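You operate a simulated robot arm through the tools that you are given. There is no shell and no other tool.

You are at the controls of a simulated robot arm. One attempt, no reset.

JOB
Plug the long housing's three ports by colour and put it in the tray.
Fine: each plug pushed home in the port over its colour mark before the housing moves; the grey plug stays where it stands.
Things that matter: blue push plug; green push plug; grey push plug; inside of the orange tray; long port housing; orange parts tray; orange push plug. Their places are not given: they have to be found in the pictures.

The check looks at the end state, three seconds after you hand in, the way a careful person would. Anything else that was tipped, shoved, dropped, spilled or broken makes it a failure.

ROBOT AND FRAMES
A 7-joint arm with a fingered hand, fixed in place. Base frame: the origin is on the floor under the middle of its stand, x ahead of it, y to its left, z up; the work surface is at about z = 0.88. Units: m, degrees, N and s.
With the tool pointing down near the work surface it reaches from about 0.36 to 0.7 m from the base axis. Its first joint turns from -69.0 to 172.0 degrees. Payload 3.2 kg.
The tool frame sits at the grasp point between the pads (the TCP): z along the fingers, y along the line on which they close. The tips reach 0.026 m beyond it. The gripper opens to 0.088 m; its body begins 0.03 m behind the TCP. The gripper is a hand of 5 fingers: y runs from the thumb to the fingers, the wrist lies at [-0.016, -0.108, -0.172] in the tool frame, and closing takes about 1.5 s.
Orientation is that of the tool frame in the base frame, as a unit quaternion [w, x, y, z]. With the fingers straight down and the wrist toward the robot, the tool's x, y and z point along [0, 1, 0], [1, 0, 0] and [0, 0, -1] of the base frame.

CONTROLS
- The arm moves only by the tool nudge_tool. Its arguments are lists of equal length, an entry for each row: "slide": the shift along the tool's x, y, z in units of 400 mm (1.0 is 400 mm), a list of three; "angular": the turn, a rotation vector about the tool's x, y, z in units of 120 degrees (1.0 is 120 degrees), a list of three; "claw": the gripper command, from -1 (shut) to 1 (fully open), values between in proportion. In form: {"slide": [[tx, ty, tz], ...], "angular": [[wx, wy, wz], ...], "claw": [claw, ...]}. A call has 1 to 20 rows; each row is the pose to reach, as a shift and turn from the pose commanded when the call began, along the tool's axes at that moment. A call with a number of a shift or a turn outside -1 to 1 is refused whole. A row lasts 0.2 s, in which the tool goes at most 0.05 m and 8.6 degrees; a call with a longer step from one row to the next is refused whole, and so is a gripper value outside its range. Where a pose cannot be reached the arm comes as near as it can. A force on the tool above 40 N (or 10 N above the force at the start of the call, whichever is more), or a blocked arm, ends the call early, and 0.2 s more pass. The fingers move at their own pace (about 0.072 m/s each) and stop on an object; they squeeze with about 31 N. The grip force told is the motor's: it shows also when the fingers shut on nothing. Time passes only in rows, and 0.2 s behind the last, so rows that repeat a pose let the fingers close. The reply holds the time, the measured pose of the TCP, the force on the tool along the base axes, the opening and the grip force, in the units named above and with some noise, with the torque about the TCP (base axes, N m) and any sound that the robot's microphone picked up.
- Cameras (640 x 400 px; columns grow to the right, rows downward): "scene" is fixed at [0.3871, 0.5046, 1.6363]; the picture's right is [-1.00, -0.05, 0.00], its down [-0.04, 0.71, -0.71] and it looks along [0.04, -0.70, -0.71] (base axes); focal length 308 px, centre (320, 200). "wrist" rides on the gripper at [0.067, -0.098, -0.117] in the tool frame; the picture's right is [-0.71, 0.33, -0.62], its down [-0.65, -0.65, 0.39] and it looks along [-0.28, 0.68, 0.68] (tool axes); focal length 234 px, centre (320, 200).
- camera(camera): a new picture of that camera. No time passes.
- move_column(by): slides the trunk up (or, below 0, down) by that many m; the arm rides with it, the base frame stays. It gives what a move gives, with no picture.
- set_grasp(shape): the hand has 5 fingers and takes this shape, open, in about a second: jaw (thumb against the fingers, like two jaws); tri (thumb and two fingers); tip (a fingertip pinch); poke (one finger out to press); point (the index stretched); flat (the hand flat); cup (the hand cupped); fist (a fist). The gripper value then closes the fingers along that shape, each until it touches; the sizes above hold for jaw. It gives what a move gives, with no picture.
- pixel_to_xyz(camera, pixels): there is no depth. For up to 12 entries [column, row, z] of the newest picture of that camera ("zoom" is the newest enlarged one), the place [x, y] in the base frame at which the ray of that pixel passes the height z, good to about 0.002 m, but the place of the scene camera against the robot may be out by one fixed shift of up to 0.018 m in any direction. No time passes.
- zoom(camera, box): a new picture of the part [left, top, right, bottom] of that camera's present view, enlarged. No time passes.
- close_job(): hands the job in; it is judged then, once.

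Leave the gripper open and the arm clear of the work at the hand-in unless told otherwise.

The tools are called by a JSON object that holds its "name" and its "arguments". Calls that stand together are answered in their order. nudge_tool: Moves the arm, as the interface text tells. Its arguments: {"type":"object","properties":{"slide":{"type":"array","items":{"type":"array","items":{"type":"number"}}},"angular":{"type":"array","items":{"type":"array","items":{"type":"number"}}},"claw":{"type":"array","items":{"type":"number"}}},"required":["slide","angular","claw"]} The other tools are called the same way: move_column (by) moves the trunk up or down; set_grasp (shape) gives the hand a shape; camera (camera) takes a picture; pixel_to_xyz (camera, pixels) gives the place at which the rays of pixels pass given heights; zoom (camera, box) takes an enlarged picture of a part of a camera's view; close_job () hands the job in.

At the start:

```text
clock: 0.0
tcp_pos: [0.3908, -0.1996, 1.2321]
orientation: [-0.001, 0.708, 0.706, -0.001]
wrist_force: [0.9, -0.4, 0.3]
ft_torque: [0.01, 0.0, 0.01]
finger_gap: 0.0879
grip_force: 0.0
shape: jaw
trunk travel left (down, up): [-0.725, 0.115]
```

scene: 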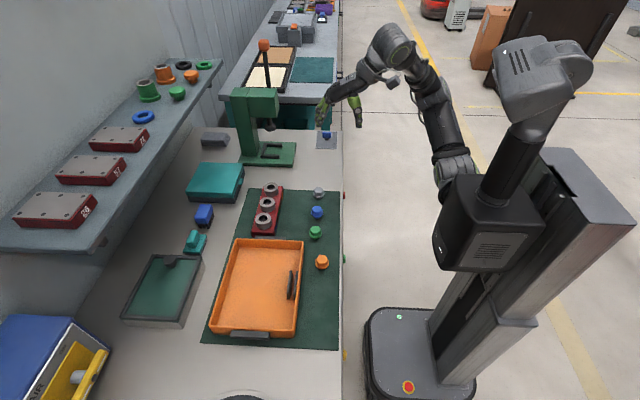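
wrist: 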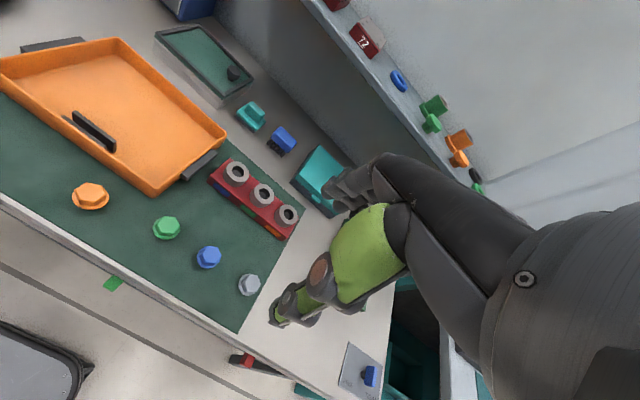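

I see the red long housing around pixel (267,210) in the scene picture, the orange tray below it at (258,285), and four plugs: grey (319,193), blue (317,212), green (315,232), orange (322,262). I'll zoom in on these to find the colour marks.

{"name": "zoom", "arguments": {"camera": "scene", "box": [230, 170, 350, 245]}}

{"name": "zoom", "arguments": {"camera": "wrist", "box": [140, 140, 320, 310]}}

{"name": "zoom", "arguments": {"camera": "scene", "box": [190, 220, 350, 350]}}

```text
5.33 times, centred on (290, 208) of scene
```

zoom: 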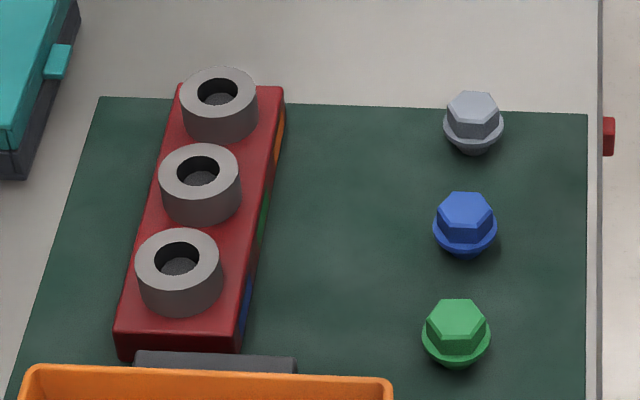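

```text
2.35 times, centred on (230, 225) of wrist
```

zoom: 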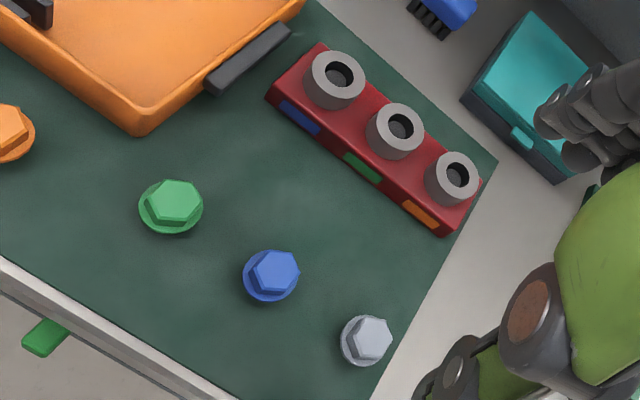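

```text
3.08 times, centred on (270, 285) of scene
```

zoom: 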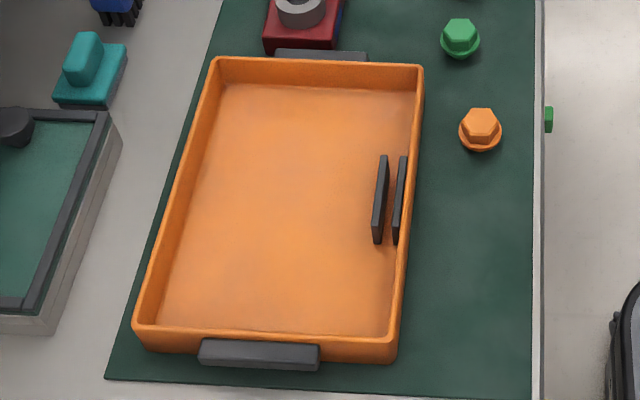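

The marks on the housing's robot-facing side read, from the far end (top of the scene picture) to the tray end: orange, green, blue. Next I measure pixel positions of the plugs, ports, and tray at the guessed heights.

{"name": "pixel_to_xyz", "arguments": {"camera": "scene", "pixels": [[319, 197, 0.88], [317, 217, 0.88], [315, 237, 0.88], [322, 266, 0.88], [319, 190, 0.91], [317, 209, 0.91], [315.5, 228, 0.91], [322, 258, 0.91], [271, 187, 0.93], [267, 202, 0.93], [263.5, 218, 0.93]]}}

{"name": "pixel_to_xyz", "arguments": {"camera": "wrist", "pixels": [[249, 285, 0.91], [208, 257, 0.91], [166, 227, 0.91], [90, 195, 0.91], [236, 172, 0.93], [262, 193, 0.93], [288, 214, 0.93], [249, 287, 0.88], [208, 260, 0.88], [166, 231, 0.88], [90, 200, 0.88]]}}

```text
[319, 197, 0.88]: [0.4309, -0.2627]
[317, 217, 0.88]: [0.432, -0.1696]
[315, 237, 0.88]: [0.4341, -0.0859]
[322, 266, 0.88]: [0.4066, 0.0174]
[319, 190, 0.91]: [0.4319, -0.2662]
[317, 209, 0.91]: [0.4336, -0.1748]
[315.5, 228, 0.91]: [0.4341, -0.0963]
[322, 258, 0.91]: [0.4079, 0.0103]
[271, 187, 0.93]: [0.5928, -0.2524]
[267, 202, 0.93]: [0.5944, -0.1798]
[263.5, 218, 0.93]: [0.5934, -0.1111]
```

```text
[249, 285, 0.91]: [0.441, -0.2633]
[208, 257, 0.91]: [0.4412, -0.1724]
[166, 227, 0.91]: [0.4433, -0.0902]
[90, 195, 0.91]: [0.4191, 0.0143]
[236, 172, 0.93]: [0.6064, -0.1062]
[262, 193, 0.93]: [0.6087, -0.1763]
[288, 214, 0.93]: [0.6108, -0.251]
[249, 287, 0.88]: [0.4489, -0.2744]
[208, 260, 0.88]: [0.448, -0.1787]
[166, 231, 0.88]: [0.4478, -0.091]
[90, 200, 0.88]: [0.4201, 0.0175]
```

The two cameras agree to within about 1 cm (scene camera seems shifted roughly 1 cm in x). I'll zoom tightly on the plugs and ports in both views to learn their shape.

{"name": "zoom", "arguments": {"camera": "wrist", "box": [140, 205, 220, 275]}}

{"name": "zoom", "arguments": {"camera": "scene", "box": [300, 200, 340, 275]}}

{"name": "zoom", "arguments": {"camera": "wrist", "box": [200, 150, 310, 245]}}

```text
5.71 times, centred on (180, 240) of wrist
```

zoom: 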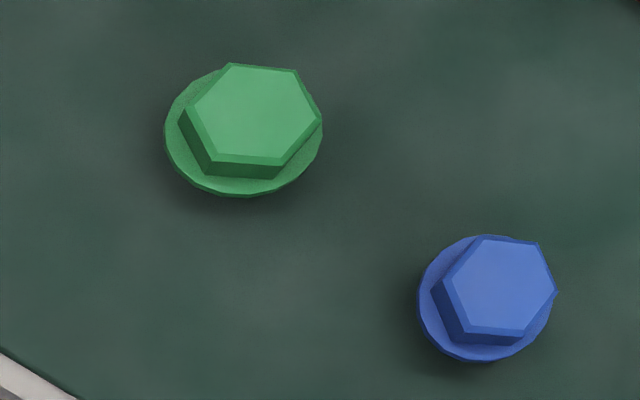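

```text
5.33 times, centred on (320, 238) of scene
```

zoom: 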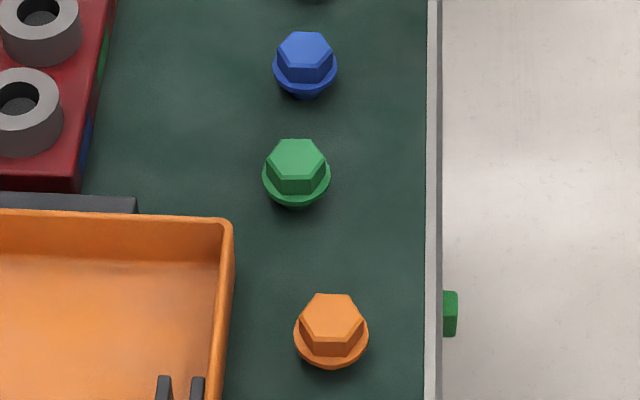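

```text
4.21 times, centred on (255, 198) of wrist
```

zoom: 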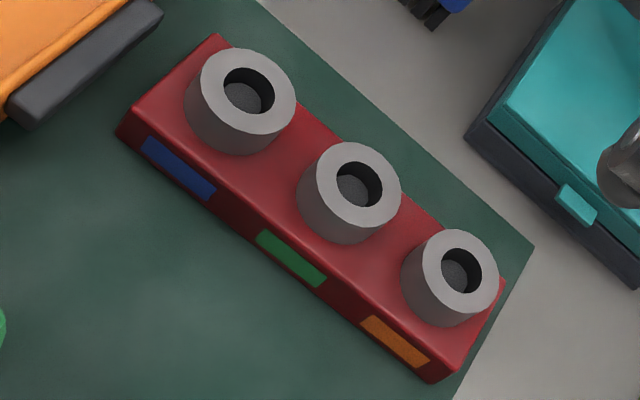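

Each plug is a hex head on a round flange, with a short stem hidden under it; the ports are grey rings. I'll move the hand lower and to the right, (0.42, -0.26, 1.08), to get a closer wrist view of the ports and plugs, staying well above everything.

{"name": "nudge_tool", "arguments": {"slide": [[-0.0375, 0.019, 0.094], [-0.075, 0.0375, 0.1875], [-0.1125, 0.056, 0.281], [-0.15, 0.075, 0.375], [-0.15, 0.075, 0.375]], "angular": [[0, 0, 0], [0, 0, 0], [0, 0, 0], [0, 0, 0], [0, 0, 0]], "claw": [1, 1, 1, 1, 1]}}

{"name": "camera", "arguments": {"camera": "wrist"}}

{"name": "camera", "arguments": {"camera": "scene"}}

```text
clock: 1.2
tcp_pos: [0.4206, -0.259, 1.0818]
orientation: [0.0, 0.707, 0.707, 0.0]
wrist_force: [0.1, 1.3, 0.4]
ft_torque: [-0.03, 0.01, 0.01]
finger_gap: 0.0877
grip_force: 0.0
shape: jaw
trunk travel left (down, up): [-0.725, 0.115]
```

```text
taken
```

wrist: 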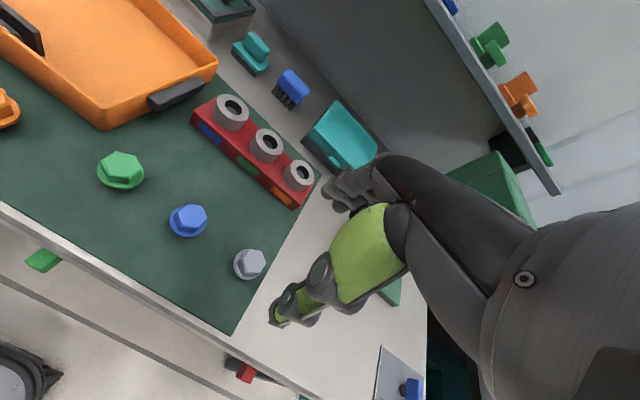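

```text
taken
```

scene: 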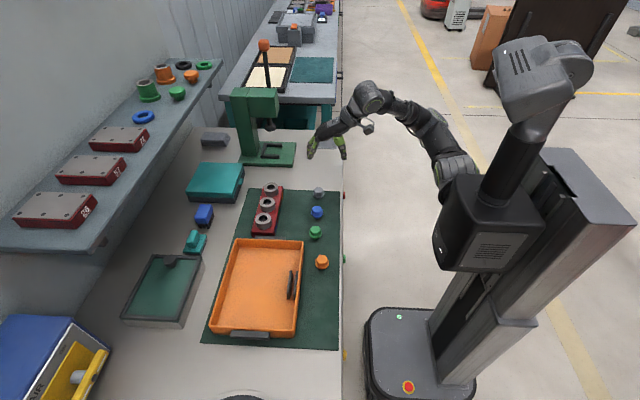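

The hand is now nearer. I'll zoom the wrist view on the plugs and on the housing for accurate pixels.

{"name": "zoom", "arguments": {"camera": "wrist", "box": [85, 140, 215, 245]}}

{"name": "zoom", "arguments": {"camera": "wrist", "box": [180, 80, 330, 220]}}

{"name": "zoom", "arguments": {"camera": "scene", "box": [236, 175, 336, 245]}}

```text
3.81 times, centred on (150, 192) of wrist
```

zoom: 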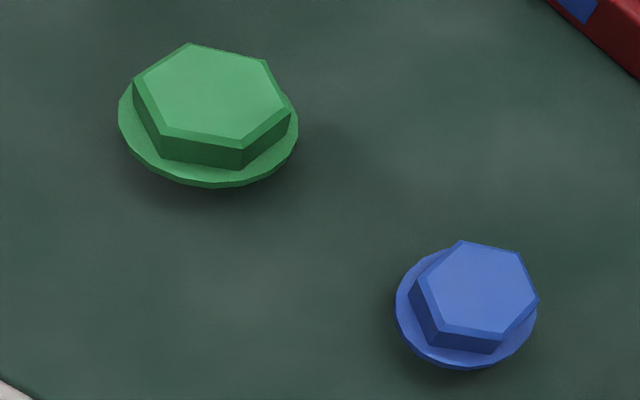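

```text
2.86 times, centred on (255, 150) of wrist
```

zoom: 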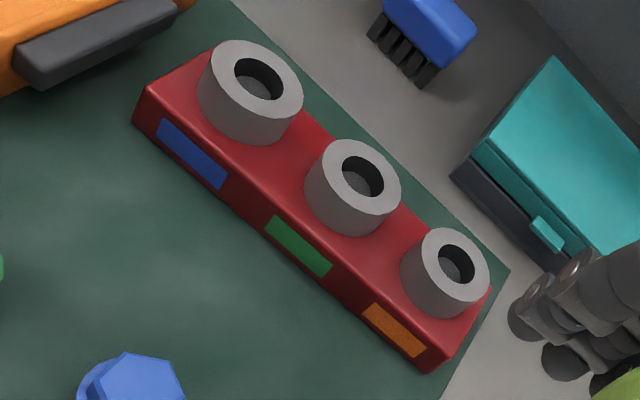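

```text
5.71 times, centred on (286, 210) of scene
```

zoom: 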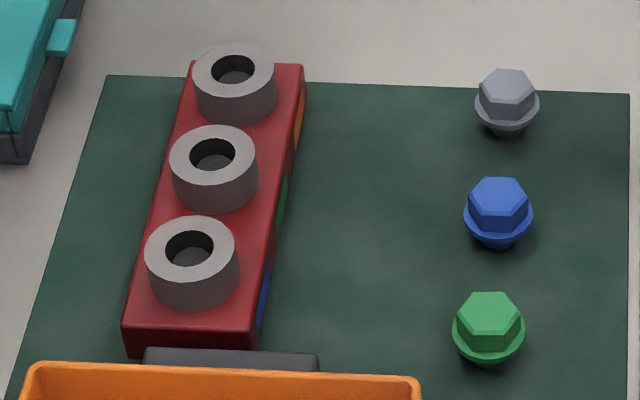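

I can see the stems just under the flanges, and the bores are about 25 mm across. I'll query wrist rays at several heights for the ring tops and plug tops so I can triangulate against the earlier view.

{"name": "pixel_to_xyz", "arguments": {"camera": "wrist", "pixels": [[233.7, 107.7, 0.93], [269.7, 142.0, 0.93], [302.6, 172.4, 0.93], [233.7, 107.7, 0.95], [269.7, 142.0, 0.95], [302.6, 172.4, 0.95], [121.5, 165.5, 0.91], [190.5, 218, 0.91], [121.5, 165.5, 0.89], [190.5, 218, 0.89]]}}

{"name": "pixel_to_xyz", "arguments": {"camera": "scene", "pixels": [[263.2, 218.6, 0.93], [267.3, 202.1, 0.93], [270.8, 187.1, 0.93], [263.2, 218.6, 0.95], [267.3, 202.1, 0.95], [270.8, 187.1, 0.95]]}}

```text
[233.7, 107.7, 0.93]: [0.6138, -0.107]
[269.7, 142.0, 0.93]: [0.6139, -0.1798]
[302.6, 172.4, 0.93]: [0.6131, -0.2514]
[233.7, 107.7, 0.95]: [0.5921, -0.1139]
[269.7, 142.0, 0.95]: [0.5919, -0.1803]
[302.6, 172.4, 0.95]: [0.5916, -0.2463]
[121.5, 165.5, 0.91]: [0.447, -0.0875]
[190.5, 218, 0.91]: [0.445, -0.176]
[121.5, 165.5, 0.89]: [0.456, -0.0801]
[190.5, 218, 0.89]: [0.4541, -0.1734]
```

```text
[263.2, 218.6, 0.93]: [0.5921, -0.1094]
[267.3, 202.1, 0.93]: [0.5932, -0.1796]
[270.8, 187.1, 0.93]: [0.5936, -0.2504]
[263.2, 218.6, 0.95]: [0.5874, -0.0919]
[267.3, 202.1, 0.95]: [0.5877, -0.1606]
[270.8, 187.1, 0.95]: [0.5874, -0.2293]
```

Ring tops come out at about z ≈ 0.937 at x ≈ 0.606, y ≈ -0.110 / -0.180 / -0.250. Now I look at how the hand itself looks in the different shapes; first try "tri" in free air and look.

{"name": "zoom", "arguments": {"camera": "wrist", "box": [250, 130, 450, 350]}}

{"name": "set_grasp", "arguments": {"shape": "tri"}}

{"name": "zoom", "arguments": {"camera": "wrist", "box": [250, 130, 450, 350]}}

```text
1.82 times, centred on (350, 240) of wrist
```

zoom: 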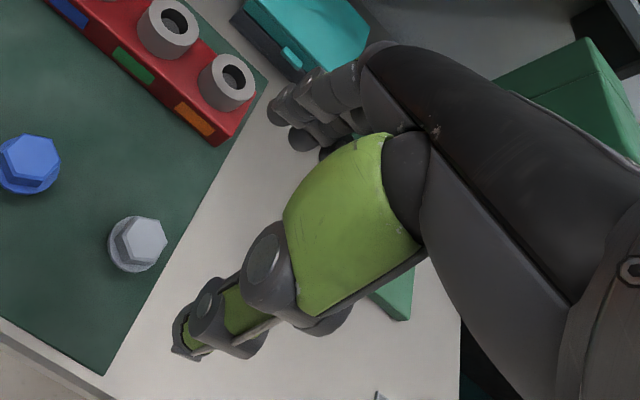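

```text
clock: 2.1
tcp_pos: [0.4222, -0.2591, 1.0815]
orientation: [0.0, 0.708, 0.706, 0.0]
wrist_force: [0.3, 0.1, 0.2]
ft_torque: [-0.01, 0.01, -0.01]
finger_gap: 0.0877
grip_force: 0.0
shape: tri
trunk travel left (down, up): [-0.725, 0.115]
```

```text
1.82 times, centred on (350, 240) of wrist
```

zoom: 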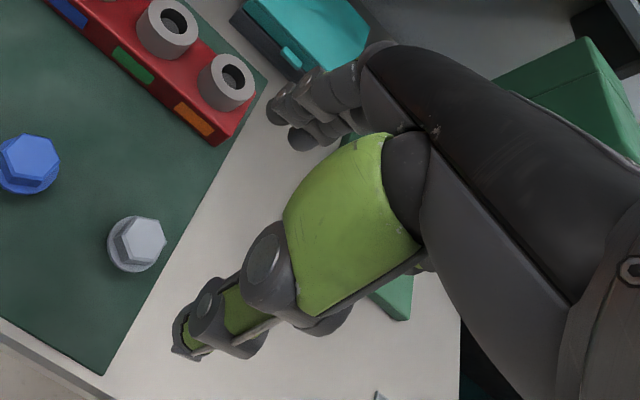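

In "tri" the outer two fingers fold away, the thumb and two fingers stay. I'll close it in free air to see where the tips meet, then look with both cameras.

{"name": "nudge_tool", "arguments": {"slide": [[0, 0, 0], [0, 0, 0], [0, 0, 0], [0, 0, 0], [0, 0, 0], [0, 0, 0], [0, 0, 0], [0, 0, 0]], "angular": [[0, 0, 0], [0, 0, 0], [0, 0, 0], [0, 0, 0], [0, 0, 0], [0, 0, 0], [0, 0, 0], [0, 0, 0]], "claw": [-0.3, -0.3, -0.3, -0.3, -0.3, -0.3, -0.3, -0.3]}}

{"name": "zoom", "arguments": {"camera": "wrist", "box": [250, 130, 450, 350]}}

{"name": "zoom", "arguments": {"camera": "scene", "box": [280, 70, 420, 200]}}

```text
clock: 3.9
tcp_pos: [0.4213, -0.259, 1.0809]
orientation: [0.001, 0.708, 0.706, 0.0]
wrist_force: [-0.1, -0.1, -0.7]
ft_torque: [0.02, -0.01, 0.02]
finger_gap: 0.0312
grip_force: 0.0
shape: tri
trunk travel left (down, up): [-0.725, 0.115]
```

```text
1.82 times, centred on (350, 240) of wrist
```

zoom: 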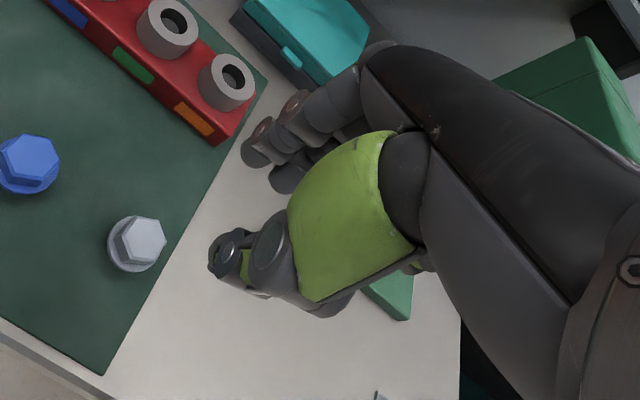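

```text
3.08 times, centred on (350, 135) of scene
```

zoom: 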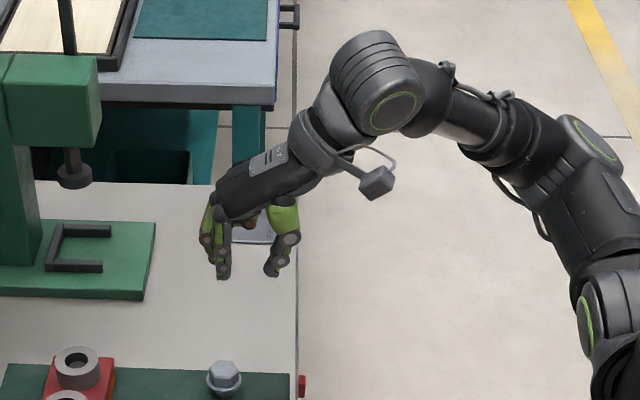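

The claw scales as expected (−0.3 → 31 mm gap). I'll zoom harder on the hand in the scene view to judge the tips' shape relative to the TCP.

{"name": "zoom", "arguments": {"camera": "scene", "box": [310, 125, 360, 165]}}

{"name": "zoom", "arguments": {"camera": "wrist", "box": [300, 170, 380, 300]}}

```text
10.00 times, centred on (335, 145) of scene
```

zoom: 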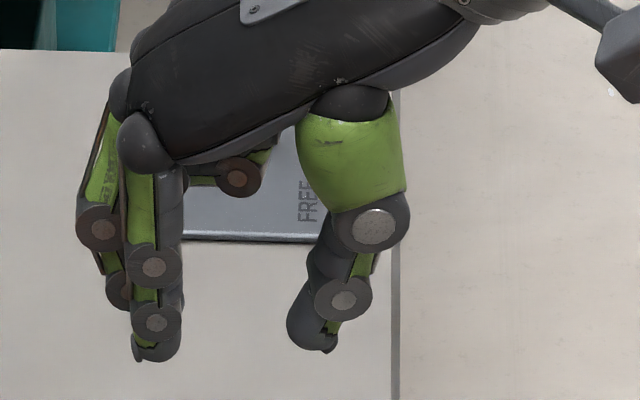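

```text
3.08 times, centred on (340, 235) of wrist
```

zoom: 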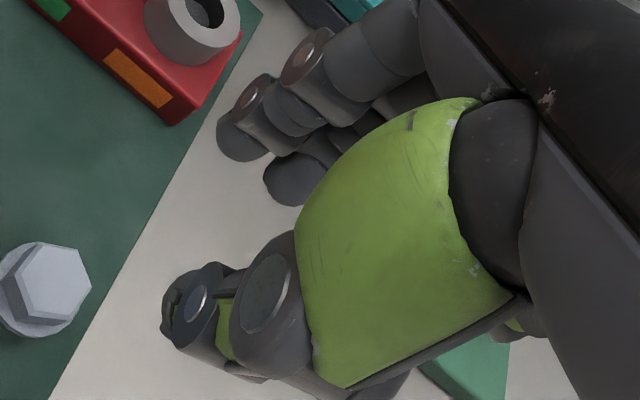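

Tips look right: the gap in the picture matches 31 mm, and confirms the scene camera reads x about 16 mm too small. Now very tight zooms of each plug from the scene camera to get stem length, flange and hex height.

{"name": "zoom", "arguments": {"camera": "scene", "box": [304, 222, 328, 242]}}

{"name": "zoom", "arguments": {"camera": "scene", "box": [306, 202, 328, 222]}}

{"name": "zoom", "arguments": {"camera": "scene", "box": [252, 180, 288, 240]}}

```text
16.00 times, centred on (316, 232) of scene
```

zoom: 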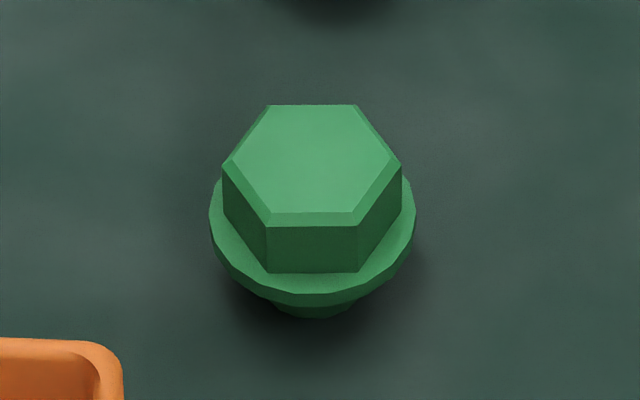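

```text
16.00 times, centred on (317, 212) of scene
```

zoom: 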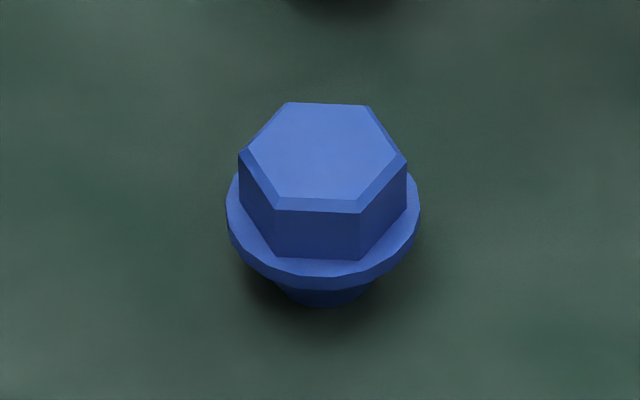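

```text
6.67 times, centred on (270, 210) of scene
```

zoom: 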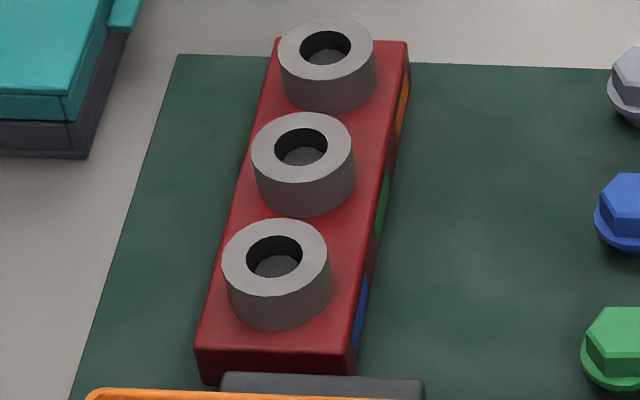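

Clear geometry: the hex is about 29.5 mm across flats with flats facing ±y, the flange 39 mm, and a short tapered stem of about 15 mm. I'll turn the hand by 30° so the thumb and fingers close on flats, and hover over the blue plug at about (0.443, -0.176) with TCP z ≈ 0.99, fully open.

{"name": "nudge_tool", "arguments": {"slide": [[0.052, 0.014, 0.056], [0.104, 0.0275, 0.1125], [0.156, 0.041, 0.169], [0.2075, 0.055, 0.225], [0.2075, 0.055, 0.225]], "angular": [[0, 0, 0.0625], [0, 0, 0.125], [0, 0, 0.1875], [0, 0, 0.25], [0, 0, 0.25]], "claw": [1, 1, 1, 1, 1]}}

{"name": "camera", "arguments": {"camera": "wrist"}}

{"name": "camera", "arguments": {"camera": "scene"}}

```text
clock: 5.1
tcp_pos: [0.4423, -0.1773, 0.993]
orientation: [0.0, 0.866, 0.5, 0.0]
wrist_force: [-0.3, 0.0, 0.0]
ft_torque: [-0.01, -0.05, 0.0]
finger_gap: 0.0875
grip_force: 0.1
shape: tri
trunk travel left (down, up): [-0.725, 0.115]
```

```text
taken
```

wrist: 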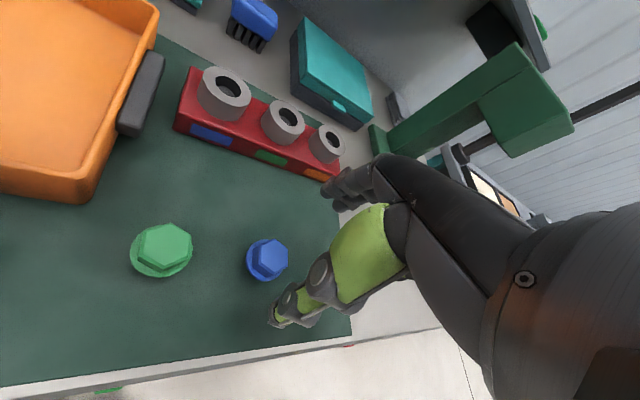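

```text
taken
```

scene: 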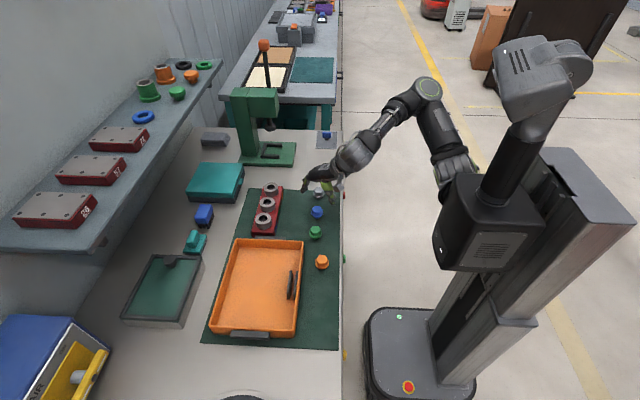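

The blue plug is visible at about (268,260) in the wrist view, left of the thumb. I'll zoom there and query positions at several heights.

{"name": "zoom", "arguments": {"camera": "wrist", "box": [230, 220, 310, 300]}}

{"name": "zoom", "arguments": {"camera": "scene", "box": [290, 160, 350, 225]}}

{"name": "zoom", "arguments": {"camera": "wrist", "box": [165, 55, 365, 205]}}

```text
5.00 times, centred on (270, 260) of wrist
```

zoom: 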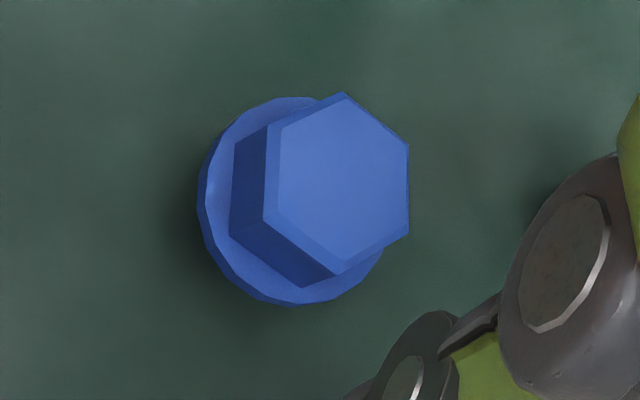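

```text
6.15 times, centred on (320, 192) of scene
```

zoom: 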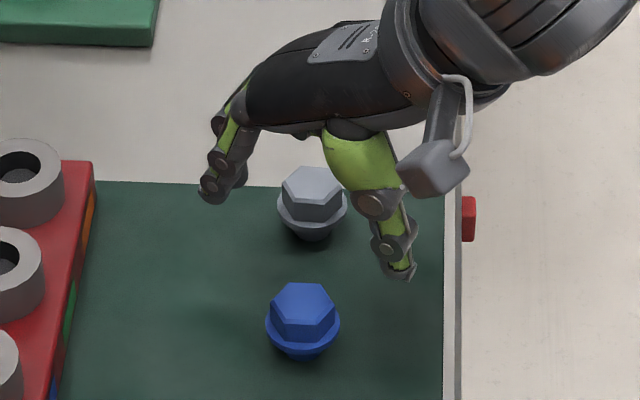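

```text
2.67 times, centred on (265, 130) of wrist
```

zoom: 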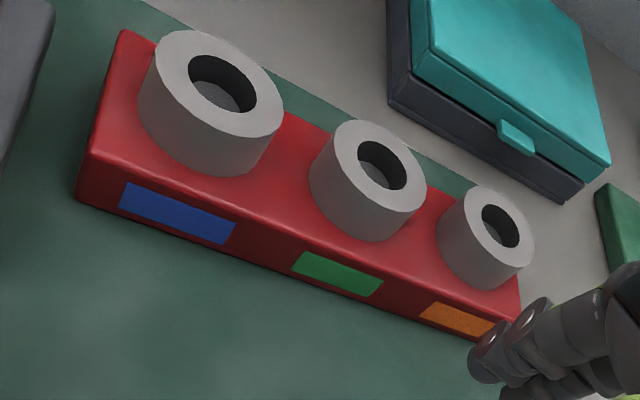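

Let me query hex-top centre (274.2,256.2) and flange centre (264.4,260.2), plus the three ring bores in this view, at candidate heights.

{"name": "pixel_to_xyz", "arguments": {"camera": "wrist", "pixels": [[274.2, 256.2, 0.91], [274.2, 256.2, 0.92], [264.4, 260.2, 0.895], [264.4, 260.2, 0.905], [226.4, 86.1, 0.93], [226.4, 86.1, 0.945], [286.9, 117.1, 0.93], [286.9, 117.1, 0.945], [332.6, 139.7, 0.93], [332.6, 139.7, 0.945]]}}

```text
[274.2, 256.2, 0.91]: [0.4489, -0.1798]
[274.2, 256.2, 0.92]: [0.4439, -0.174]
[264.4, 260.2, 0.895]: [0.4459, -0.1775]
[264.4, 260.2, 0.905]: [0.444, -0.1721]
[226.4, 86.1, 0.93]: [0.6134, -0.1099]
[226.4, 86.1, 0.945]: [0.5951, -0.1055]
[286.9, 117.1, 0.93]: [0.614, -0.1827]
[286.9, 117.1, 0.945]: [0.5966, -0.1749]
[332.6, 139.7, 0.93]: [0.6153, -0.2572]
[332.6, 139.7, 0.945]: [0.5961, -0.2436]
```

Triangulated: ring tops z ≈ 0.936 at (0.607, -0.109/-0.180/-0.251); blue plug top at (0.446, -0.177, 0.915). I'll descend to TCP z ≈ 0.95 (tips still above the hex) with a slight sideways correction and look again.

{"name": "nudge_tool", "arguments": {"slide": [[0.003, 0.004, 0.054], [0.006, 0.0077, 0.1075], [0.006, 0.0077, 0.1075]], "angular": [[0, 0, 0], [0, 0, 0], [0, 0, 0]], "claw": [0.6, 0.6, 0.6]}}

{"name": "zoom", "arguments": {"camera": "wrist", "box": [240, 180, 400, 320]}}

{"name": "zoom", "arguments": {"camera": "scene", "box": [295, 175, 345, 225]}}

```text
clock: 5.9
tcp_pos: [0.4454, -0.1762, 0.9504]
orientation: [0.0, 0.867, 0.499, 0.0]
wrist_force: [0.3, 0.0, 0.5]
ft_torque: [-0.04, -0.03, 0.03]
finger_gap: 0.0707
grip_force: 0.0
shape: tri
trunk travel left (down, up): [-0.725, 0.115]
```

```text
2.86 times, centred on (320, 250) of wrist
```

zoom: 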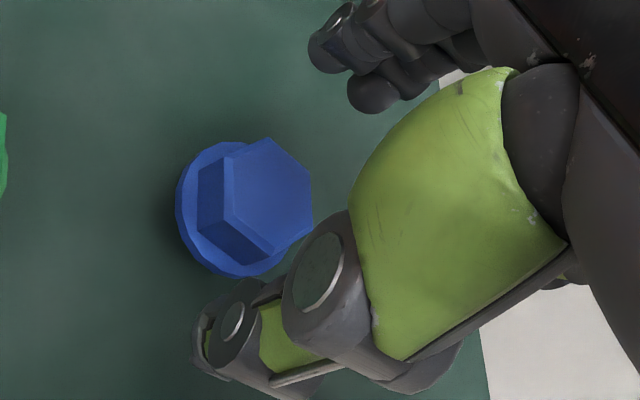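

```text
8.00 times, centred on (320, 200) of scene
```

zoom: 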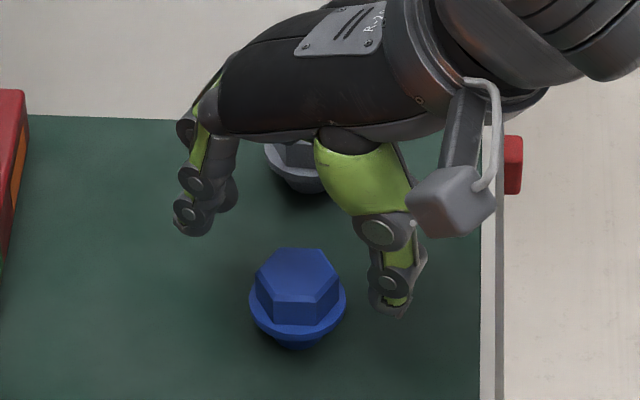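

The hex-top centre appears at (302.9,248.3), and the TCP axis at that height projects to (302.3,248.6): aligned within a millimetre. I descend 22 mm so the tips are just above the flange, then check.

{"name": "nudge_tool", "arguments": {"slide": [[0, 0, 0.028], [0, 0, 0.056], [0, 0, 0.056]], "angular": [[0, 0, 0], [0, 0, 0], [0, 0, 0]], "claw": [0.6, 0.6, 0.6]}}

{"name": "zoom", "arguments": {"camera": "scene", "box": [300, 185, 340, 225]}}

{"name": "zoom", "arguments": {"camera": "wrist", "box": [260, 180, 380, 300]}}

```text
clock: 6.7
tcp_pos: [0.4452, -0.1755, 0.9283]
orientation: [-0.001, 0.866, 0.499, 0.001]
wrist_force: [-0.1, 0.2, 0.0]
ft_torque: [-0.02, -0.04, -0.01]
finger_gap: 0.071
grip_force: 0.0
shape: tri
trunk travel left (down, up): [-0.725, 0.115]
```

```text
10.00 times, centred on (320, 205) of scene
```

zoom: 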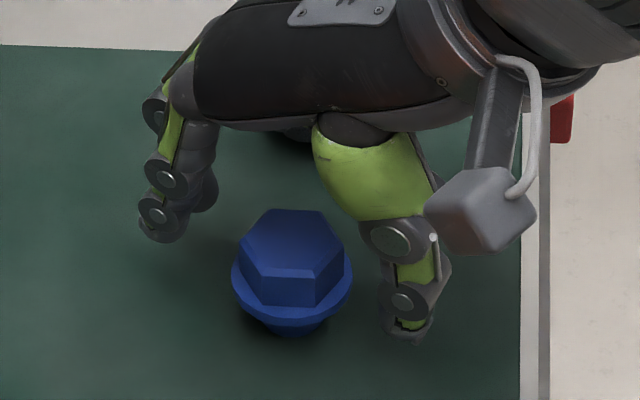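

```text
3.33 times, centred on (320, 240) of wrist
```

zoom: 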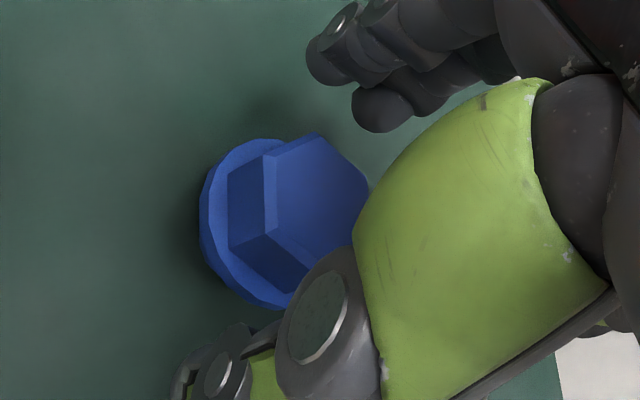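

Tips sit right around the flange-top level on both sides with clearance. I close the fingers on the hex.

{"name": "nudge_tool", "arguments": {"slide": [[0, 0, 0], [0, 0, 0], [0, 0, 0], [0, 0, 0], [0, 0, 0], [0, 0, 0], [0, 0, 0], [0, 0, 0]], "angular": [[0, 0, 0], [0, 0, 0], [0, 0, 0], [0, 0, 0], [0, 0, 0], [0, 0, 0], [0, 0, 0], [0, 0, 0]], "claw": [0.2, -0.1, -0.3, -0.6, -0.6, -0.6, -0.6, -0.6]}}

{"name": "zoom", "arguments": {"camera": "scene", "box": [300, 185, 340, 225]}}

{"name": "zoom", "arguments": {"camera": "wrist", "box": [260, 180, 380, 300]}}

```text
clock: 8.5
tcp_pos: [0.4469, -0.1763, 0.928]
orientation: [0.0, 0.867, 0.499, 0.0]
wrist_force: [-0.8, 0.2, 3.7]
ft_torque: [0.0, -0.01, -0.01]
finger_gap: 0.0242
grip_force: 31.0
shape: tri
trunk travel left (down, up): [-0.725, 0.115]
```

```text
10.00 times, centred on (320, 205) of scene
```

zoom: 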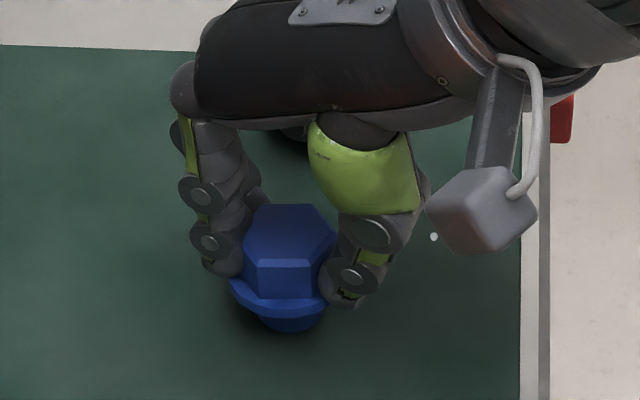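

```text
3.33 times, centred on (320, 240) of wrist
```

zoom: 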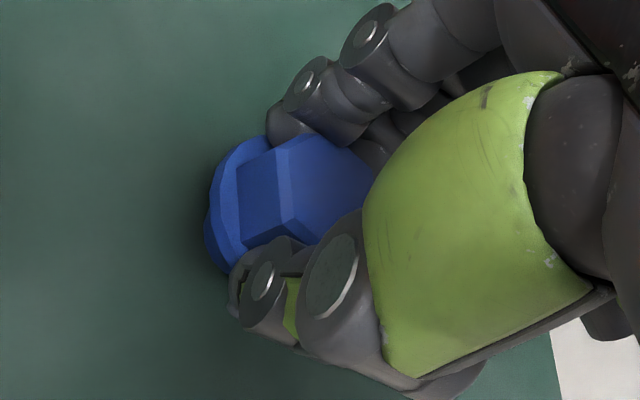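

The fingers hold the hex with 31 N grip. I lift 60 mm straight up and inspect the plug in the hand.

{"name": "nudge_tool", "arguments": {"slide": [[0, 0, -0.025], [0, 0, -0.0625], [0, 0, -0.1], [0, 0, -0.15], [0, 0, -0.15]], "angular": [[0, 0, 0], [0, 0, 0], [0, 0, 0], [0, 0, 0], [0, 0, 0]], "claw": [-0.6, -0.6, -0.6, -0.6, -0.6]}}

{"name": "zoom", "arguments": {"camera": "scene", "box": [300, 165, 345, 205]}}

{"name": "zoom", "arguments": {"camera": "wrist", "box": [260, 180, 380, 300]}}

```text
clock: 9.7
tcp_pos: [0.4453, -0.1758, 0.9863]
orientation: [0.0, 0.866, 0.499, 0.0]
wrist_force: [-0.2, -0.3, -0.8]
ft_torque: [0.03, 0.02, 0.0]
finger_gap: 0.0242
grip_force: 31.3
shape: tri
trunk travel left (down, up): [-0.725, 0.115]
```

```text
10.00 times, centred on (322, 185) of scene
```

zoom: 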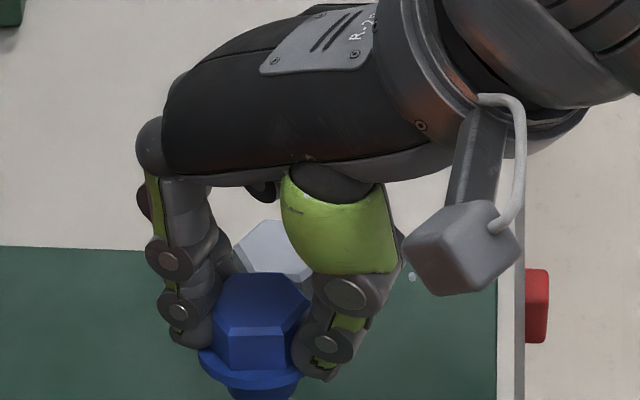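

```text
3.33 times, centred on (320, 240) of wrist
```

zoom: 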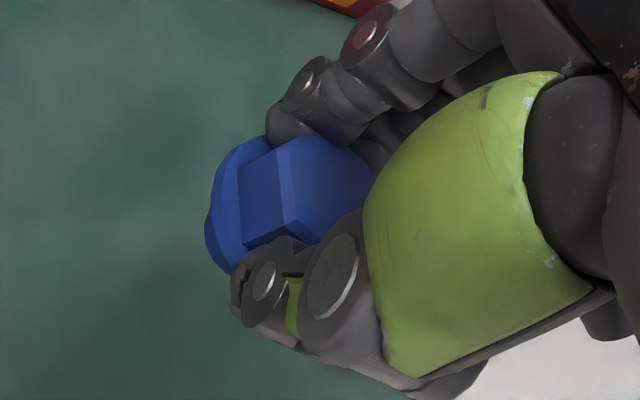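

The plug came up with the hand. I zoom in the scene view just below, to check that it hangs upright.

{"name": "zoom", "arguments": {"camera": "scene", "box": [302, 190, 332, 212]}}

{"name": "camera", "arguments": {"camera": "wrist"}}

```text
16.00 times, centred on (317, 201) of scene
```

zoom: 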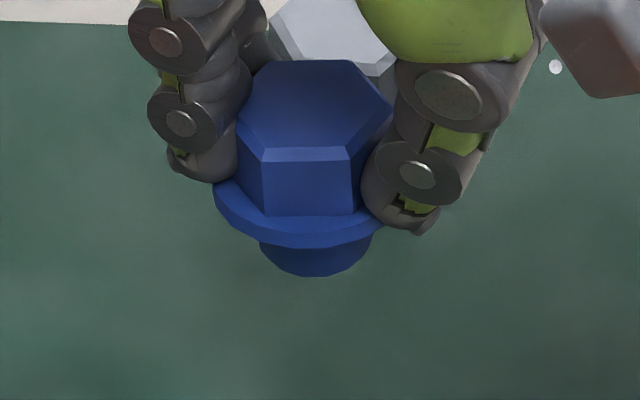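

```text
taken
```

wrist: 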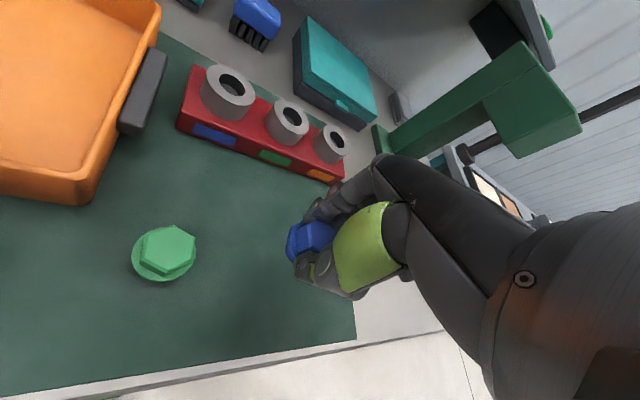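

The plug hangs nearly upright; I'll zoom more to measure a possible few-degree tilt.

{"name": "zoom", "arguments": {"camera": "scene", "box": [308, 190, 328, 208]}}

{"name": "zoom", "arguments": {"camera": "wrist", "box": [275, 205, 345, 275]}}

```text
16.00 times, centred on (318, 199) of scene
```

zoom: 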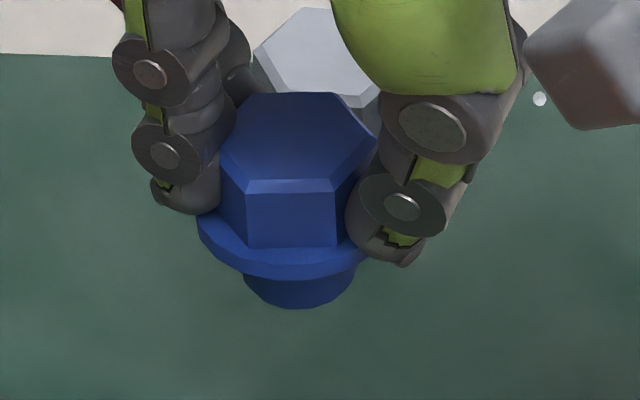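

```text
5.71 times, centred on (310, 240) of wrist
```

zoom: 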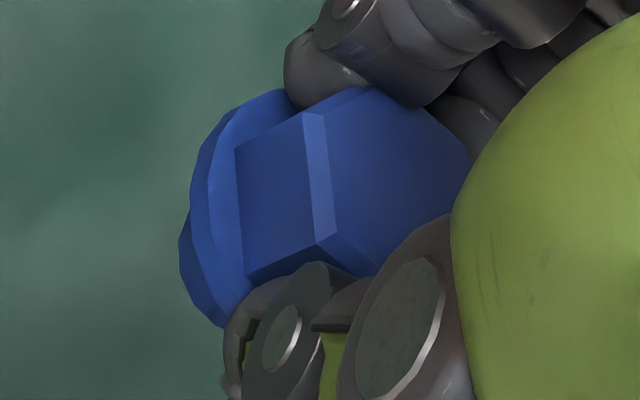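

Tilt is only about 3–4°, and the stem is about 21 mm versus a ~25 mm bore, so that is workable. Now I raise slightly and carry the blue plug to above the blue-marked port (0.607, -0.109), stem bottom about 25 mm above the ring.

{"name": "nudge_tool", "arguments": {"slide": [[0, 0, -0.06], [0.07, 0.053, -0.06], [0.14, 0.106, -0.06], [0.21, 0.159, -0.06], [0.28, 0.212, -0.06], [0.346, 0.265, -0.06], [0.346, 0.265, -0.06], [0.346, 0.265, -0.06]], "angular": [[0, 0, 0], [0, 0, 0], [0, 0, 0], [0, 0, 0], [0, 0, 0], [0, 0, 0], [0, 0, 0], [0, 0, 0]], "claw": [-0.6, -0.6, -0.6, -0.6, -0.6, -0.6, -0.6, -0.6]}}

{"name": "camera", "arguments": {"camera": "wrist"}}

{"name": "camera", "arguments": {"camera": "scene"}}

```text
clock: 11.5
tcp_pos: [0.6079, -0.1077, 1.0099]
orientation: [0.0, 0.866, 0.5, 0.001]
wrist_force: [0.4, 0.0, -1.4]
ft_torque: [0.04, -0.03, 0.04]
finger_gap: 0.0234
grip_force: 31.0
shape: tri
trunk travel left (down, up): [-0.725, 0.115]
```

```text
taken
```

wrist: 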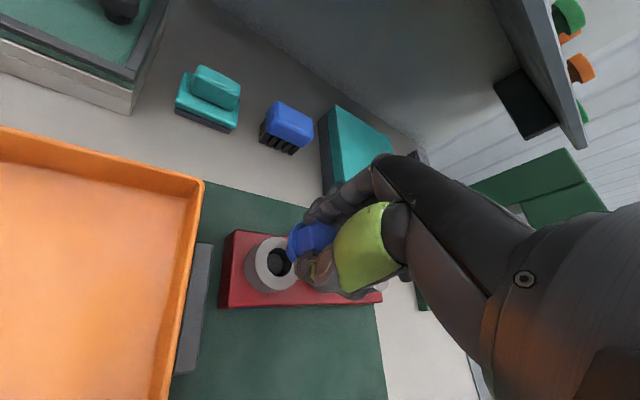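

```text
taken
```

scene: 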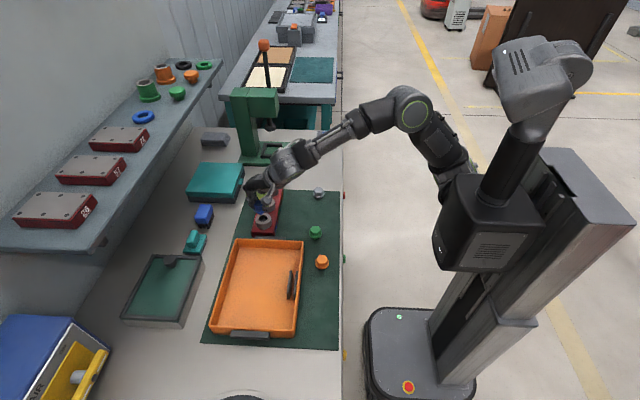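

Arrived. The blue plug is seen above ring 1 at (275,262) in the wrist view. I zoom both views to compare stem with bore.

{"name": "zoom", "arguments": {"camera": "scene", "box": [245, 190, 285, 230]}}

{"name": "zoom", "arguments": {"camera": "wrist", "box": [220, 205, 340, 315]}}

```text
10.00 times, centred on (265, 210) of scene
```

zoom: 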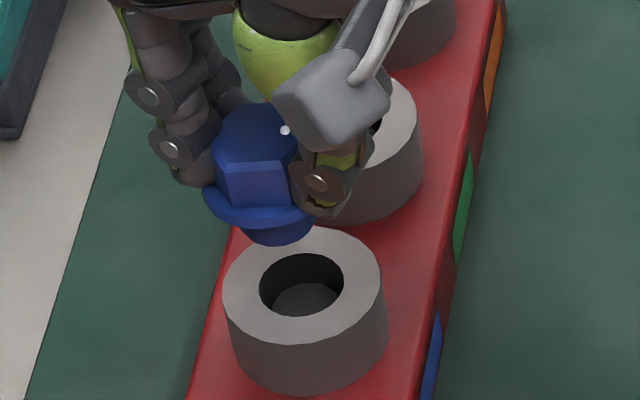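

```text
3.64 times, centred on (280, 260) of wrist
```

zoom: 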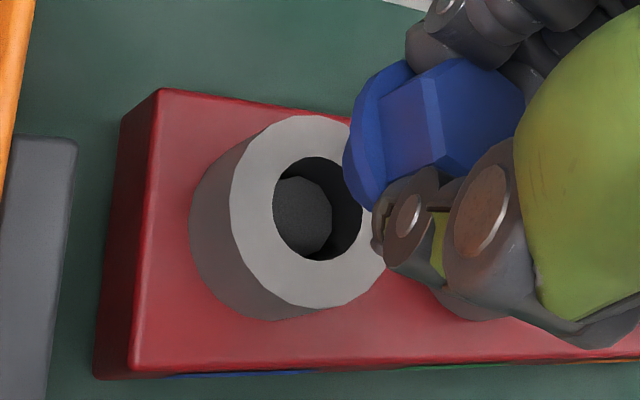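

The stem looks a few mm too far to +x (left) in the scene view. I'll query the bore centre from both cameras and the stem bottom from the scene to get the exact offsets.

{"name": "pixel_to_xyz", "arguments": {"camera": "wrist", "pixels": [[279.3, 262.3, 0.936], [279.3, 262.3, 0.93]]}}

{"name": "pixel_to_xyz", "arguments": {"camera": "scene", "pixels": [[263.1, 218.6, 0.936], [260.6, 212.0, 0.963], [260.6, 212.0, 0.958]]}}

```text
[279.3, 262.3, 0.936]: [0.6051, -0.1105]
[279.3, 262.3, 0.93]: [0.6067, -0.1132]
```

```text
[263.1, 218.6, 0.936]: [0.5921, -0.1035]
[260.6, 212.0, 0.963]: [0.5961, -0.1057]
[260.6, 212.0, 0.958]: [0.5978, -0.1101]
```

Estimates: stem about 4 mm too far +x; y is about right within 2 mm. I zoom to the maximum on the plug and ring in the scene view before correcting.

{"name": "zoom", "arguments": {"camera": "scene", "box": [250, 197, 275, 214]}}

{"name": "zoom", "arguments": {"camera": "wrist", "box": [290, 210, 330, 250]}}

```text
16.00 times, centred on (262, 206) of scene
```

zoom: 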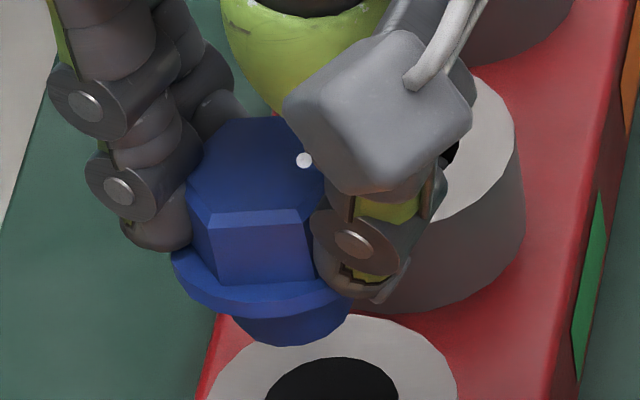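

```text
10.00 times, centred on (310, 230) of wrist
```

zoom: 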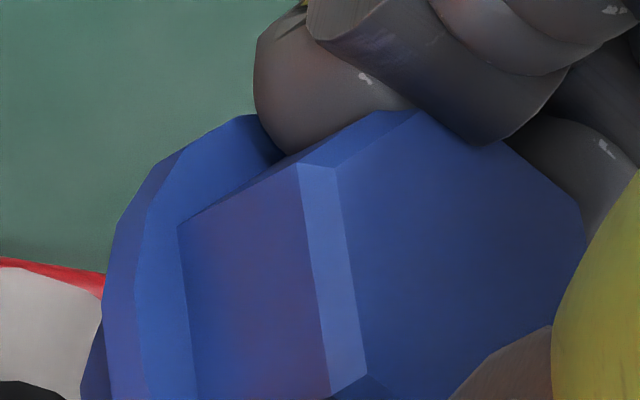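

Plug is upright to within a degree here. Correction: about −4.3 mm in x, −0.5 mm in y. I apply it and lower 18 mm (stem bottom should then be about 9 mm above the ring), then look again.

{"name": "nudge_tool", "arguments": {"slide": [[-0.0065, -0.0087, 0.0], [-0.0065, -0.0087, 0.0225], [-0.0065, -0.0087, 0.045], [-0.0065, -0.0087, 0.045]], "angular": [[0, 0, 0], [0, 0, 0], [0, 0, 0], [0, 0, 0]], "claw": [-0.6, -0.6, -0.6, -0.6]}}

{"name": "zoom", "arguments": {"camera": "scene", "box": [245, 200, 280, 228]}}

{"name": "zoom", "arguments": {"camera": "wrist", "box": [245, 210, 335, 295]}}

```text
clock: 12.5
tcp_pos: [0.6044, -0.1102, 0.9928]
orientation: [0.0, 0.866, 0.5, 0.0]
wrist_force: [0.2, 0.3, 0.2]
ft_torque: [0.0, 0.04, 0.01]
finger_gap: 0.0236
grip_force: 30.6
shape: tri
trunk travel left (down, up): [-0.725, 0.115]
```

```text
14.29 times, centred on (262, 214) of scene
```

zoom: 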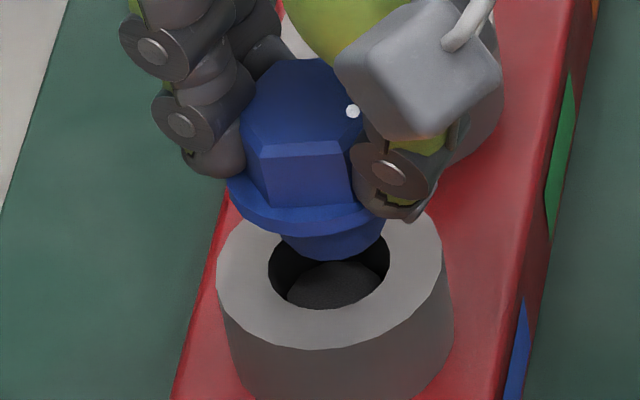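

```text
4.71 times, centred on (290, 252) of wrist
```

zoom: 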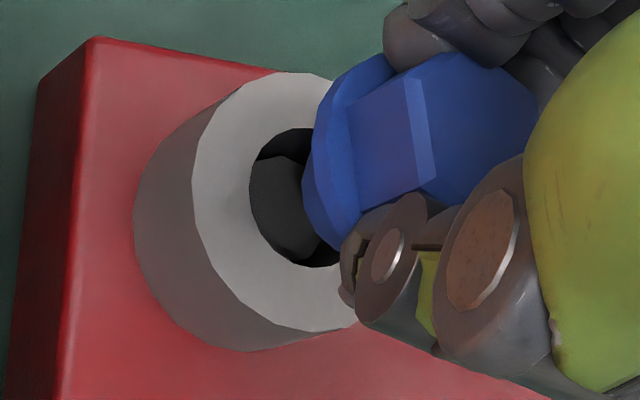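

The stem is now close over the bore. I'll query the bore centre in this wrist view, (287.7,251.8), and both features in the scene view to refine.

{"name": "pixel_to_xyz", "arguments": {"camera": "wrist", "pixels": [[287.7, 251.8, 0.936], [287.7, 251.8, 0.94], [287.7, 251.8, 0.932]]}}

{"name": "pixel_to_xyz", "arguments": {"camera": "scene", "pixels": [[262.63, 218.6, 0.936], [262.84, 215.65, 0.945], [262.84, 215.65, 0.947], [262.84, 215.65, 0.943]]}}

```text
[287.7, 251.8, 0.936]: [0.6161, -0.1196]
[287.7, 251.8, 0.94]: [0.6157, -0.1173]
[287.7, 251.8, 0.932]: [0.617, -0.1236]
```

```text
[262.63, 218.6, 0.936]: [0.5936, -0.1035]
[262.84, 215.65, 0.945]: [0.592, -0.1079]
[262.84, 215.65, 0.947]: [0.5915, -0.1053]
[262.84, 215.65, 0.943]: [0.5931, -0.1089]
```

The wrist query used the older full picture's pose, so I take a fresh full wrist picture at this pose and re-query.

{"name": "camera", "arguments": {"camera": "wrist"}}

{"name": "pixel_to_xyz", "arguments": {"camera": "wrist", "pixels": [[287.7, 251.8, 0.936], [287.7, 251.8, 0.94], [287.7, 251.8, 0.932]]}}

{"name": "zoom", "arguments": {"camera": "scene", "box": [250, 203, 275, 220]}}

```text
taken
```

wrist: 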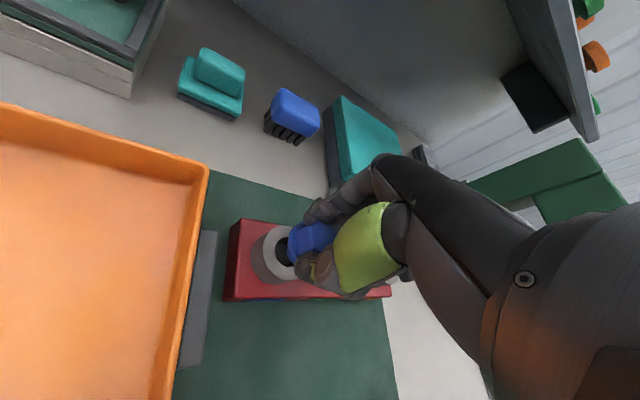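

```text
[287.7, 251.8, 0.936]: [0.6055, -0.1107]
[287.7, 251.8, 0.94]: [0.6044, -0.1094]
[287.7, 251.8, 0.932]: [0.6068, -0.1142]
```

```text
16.00 times, centred on (262, 212) of scene
```

zoom: 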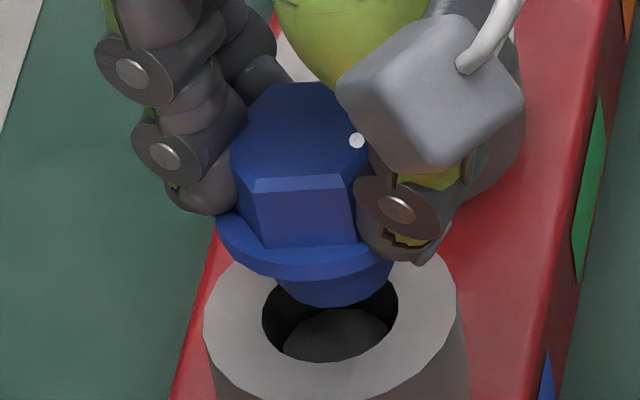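

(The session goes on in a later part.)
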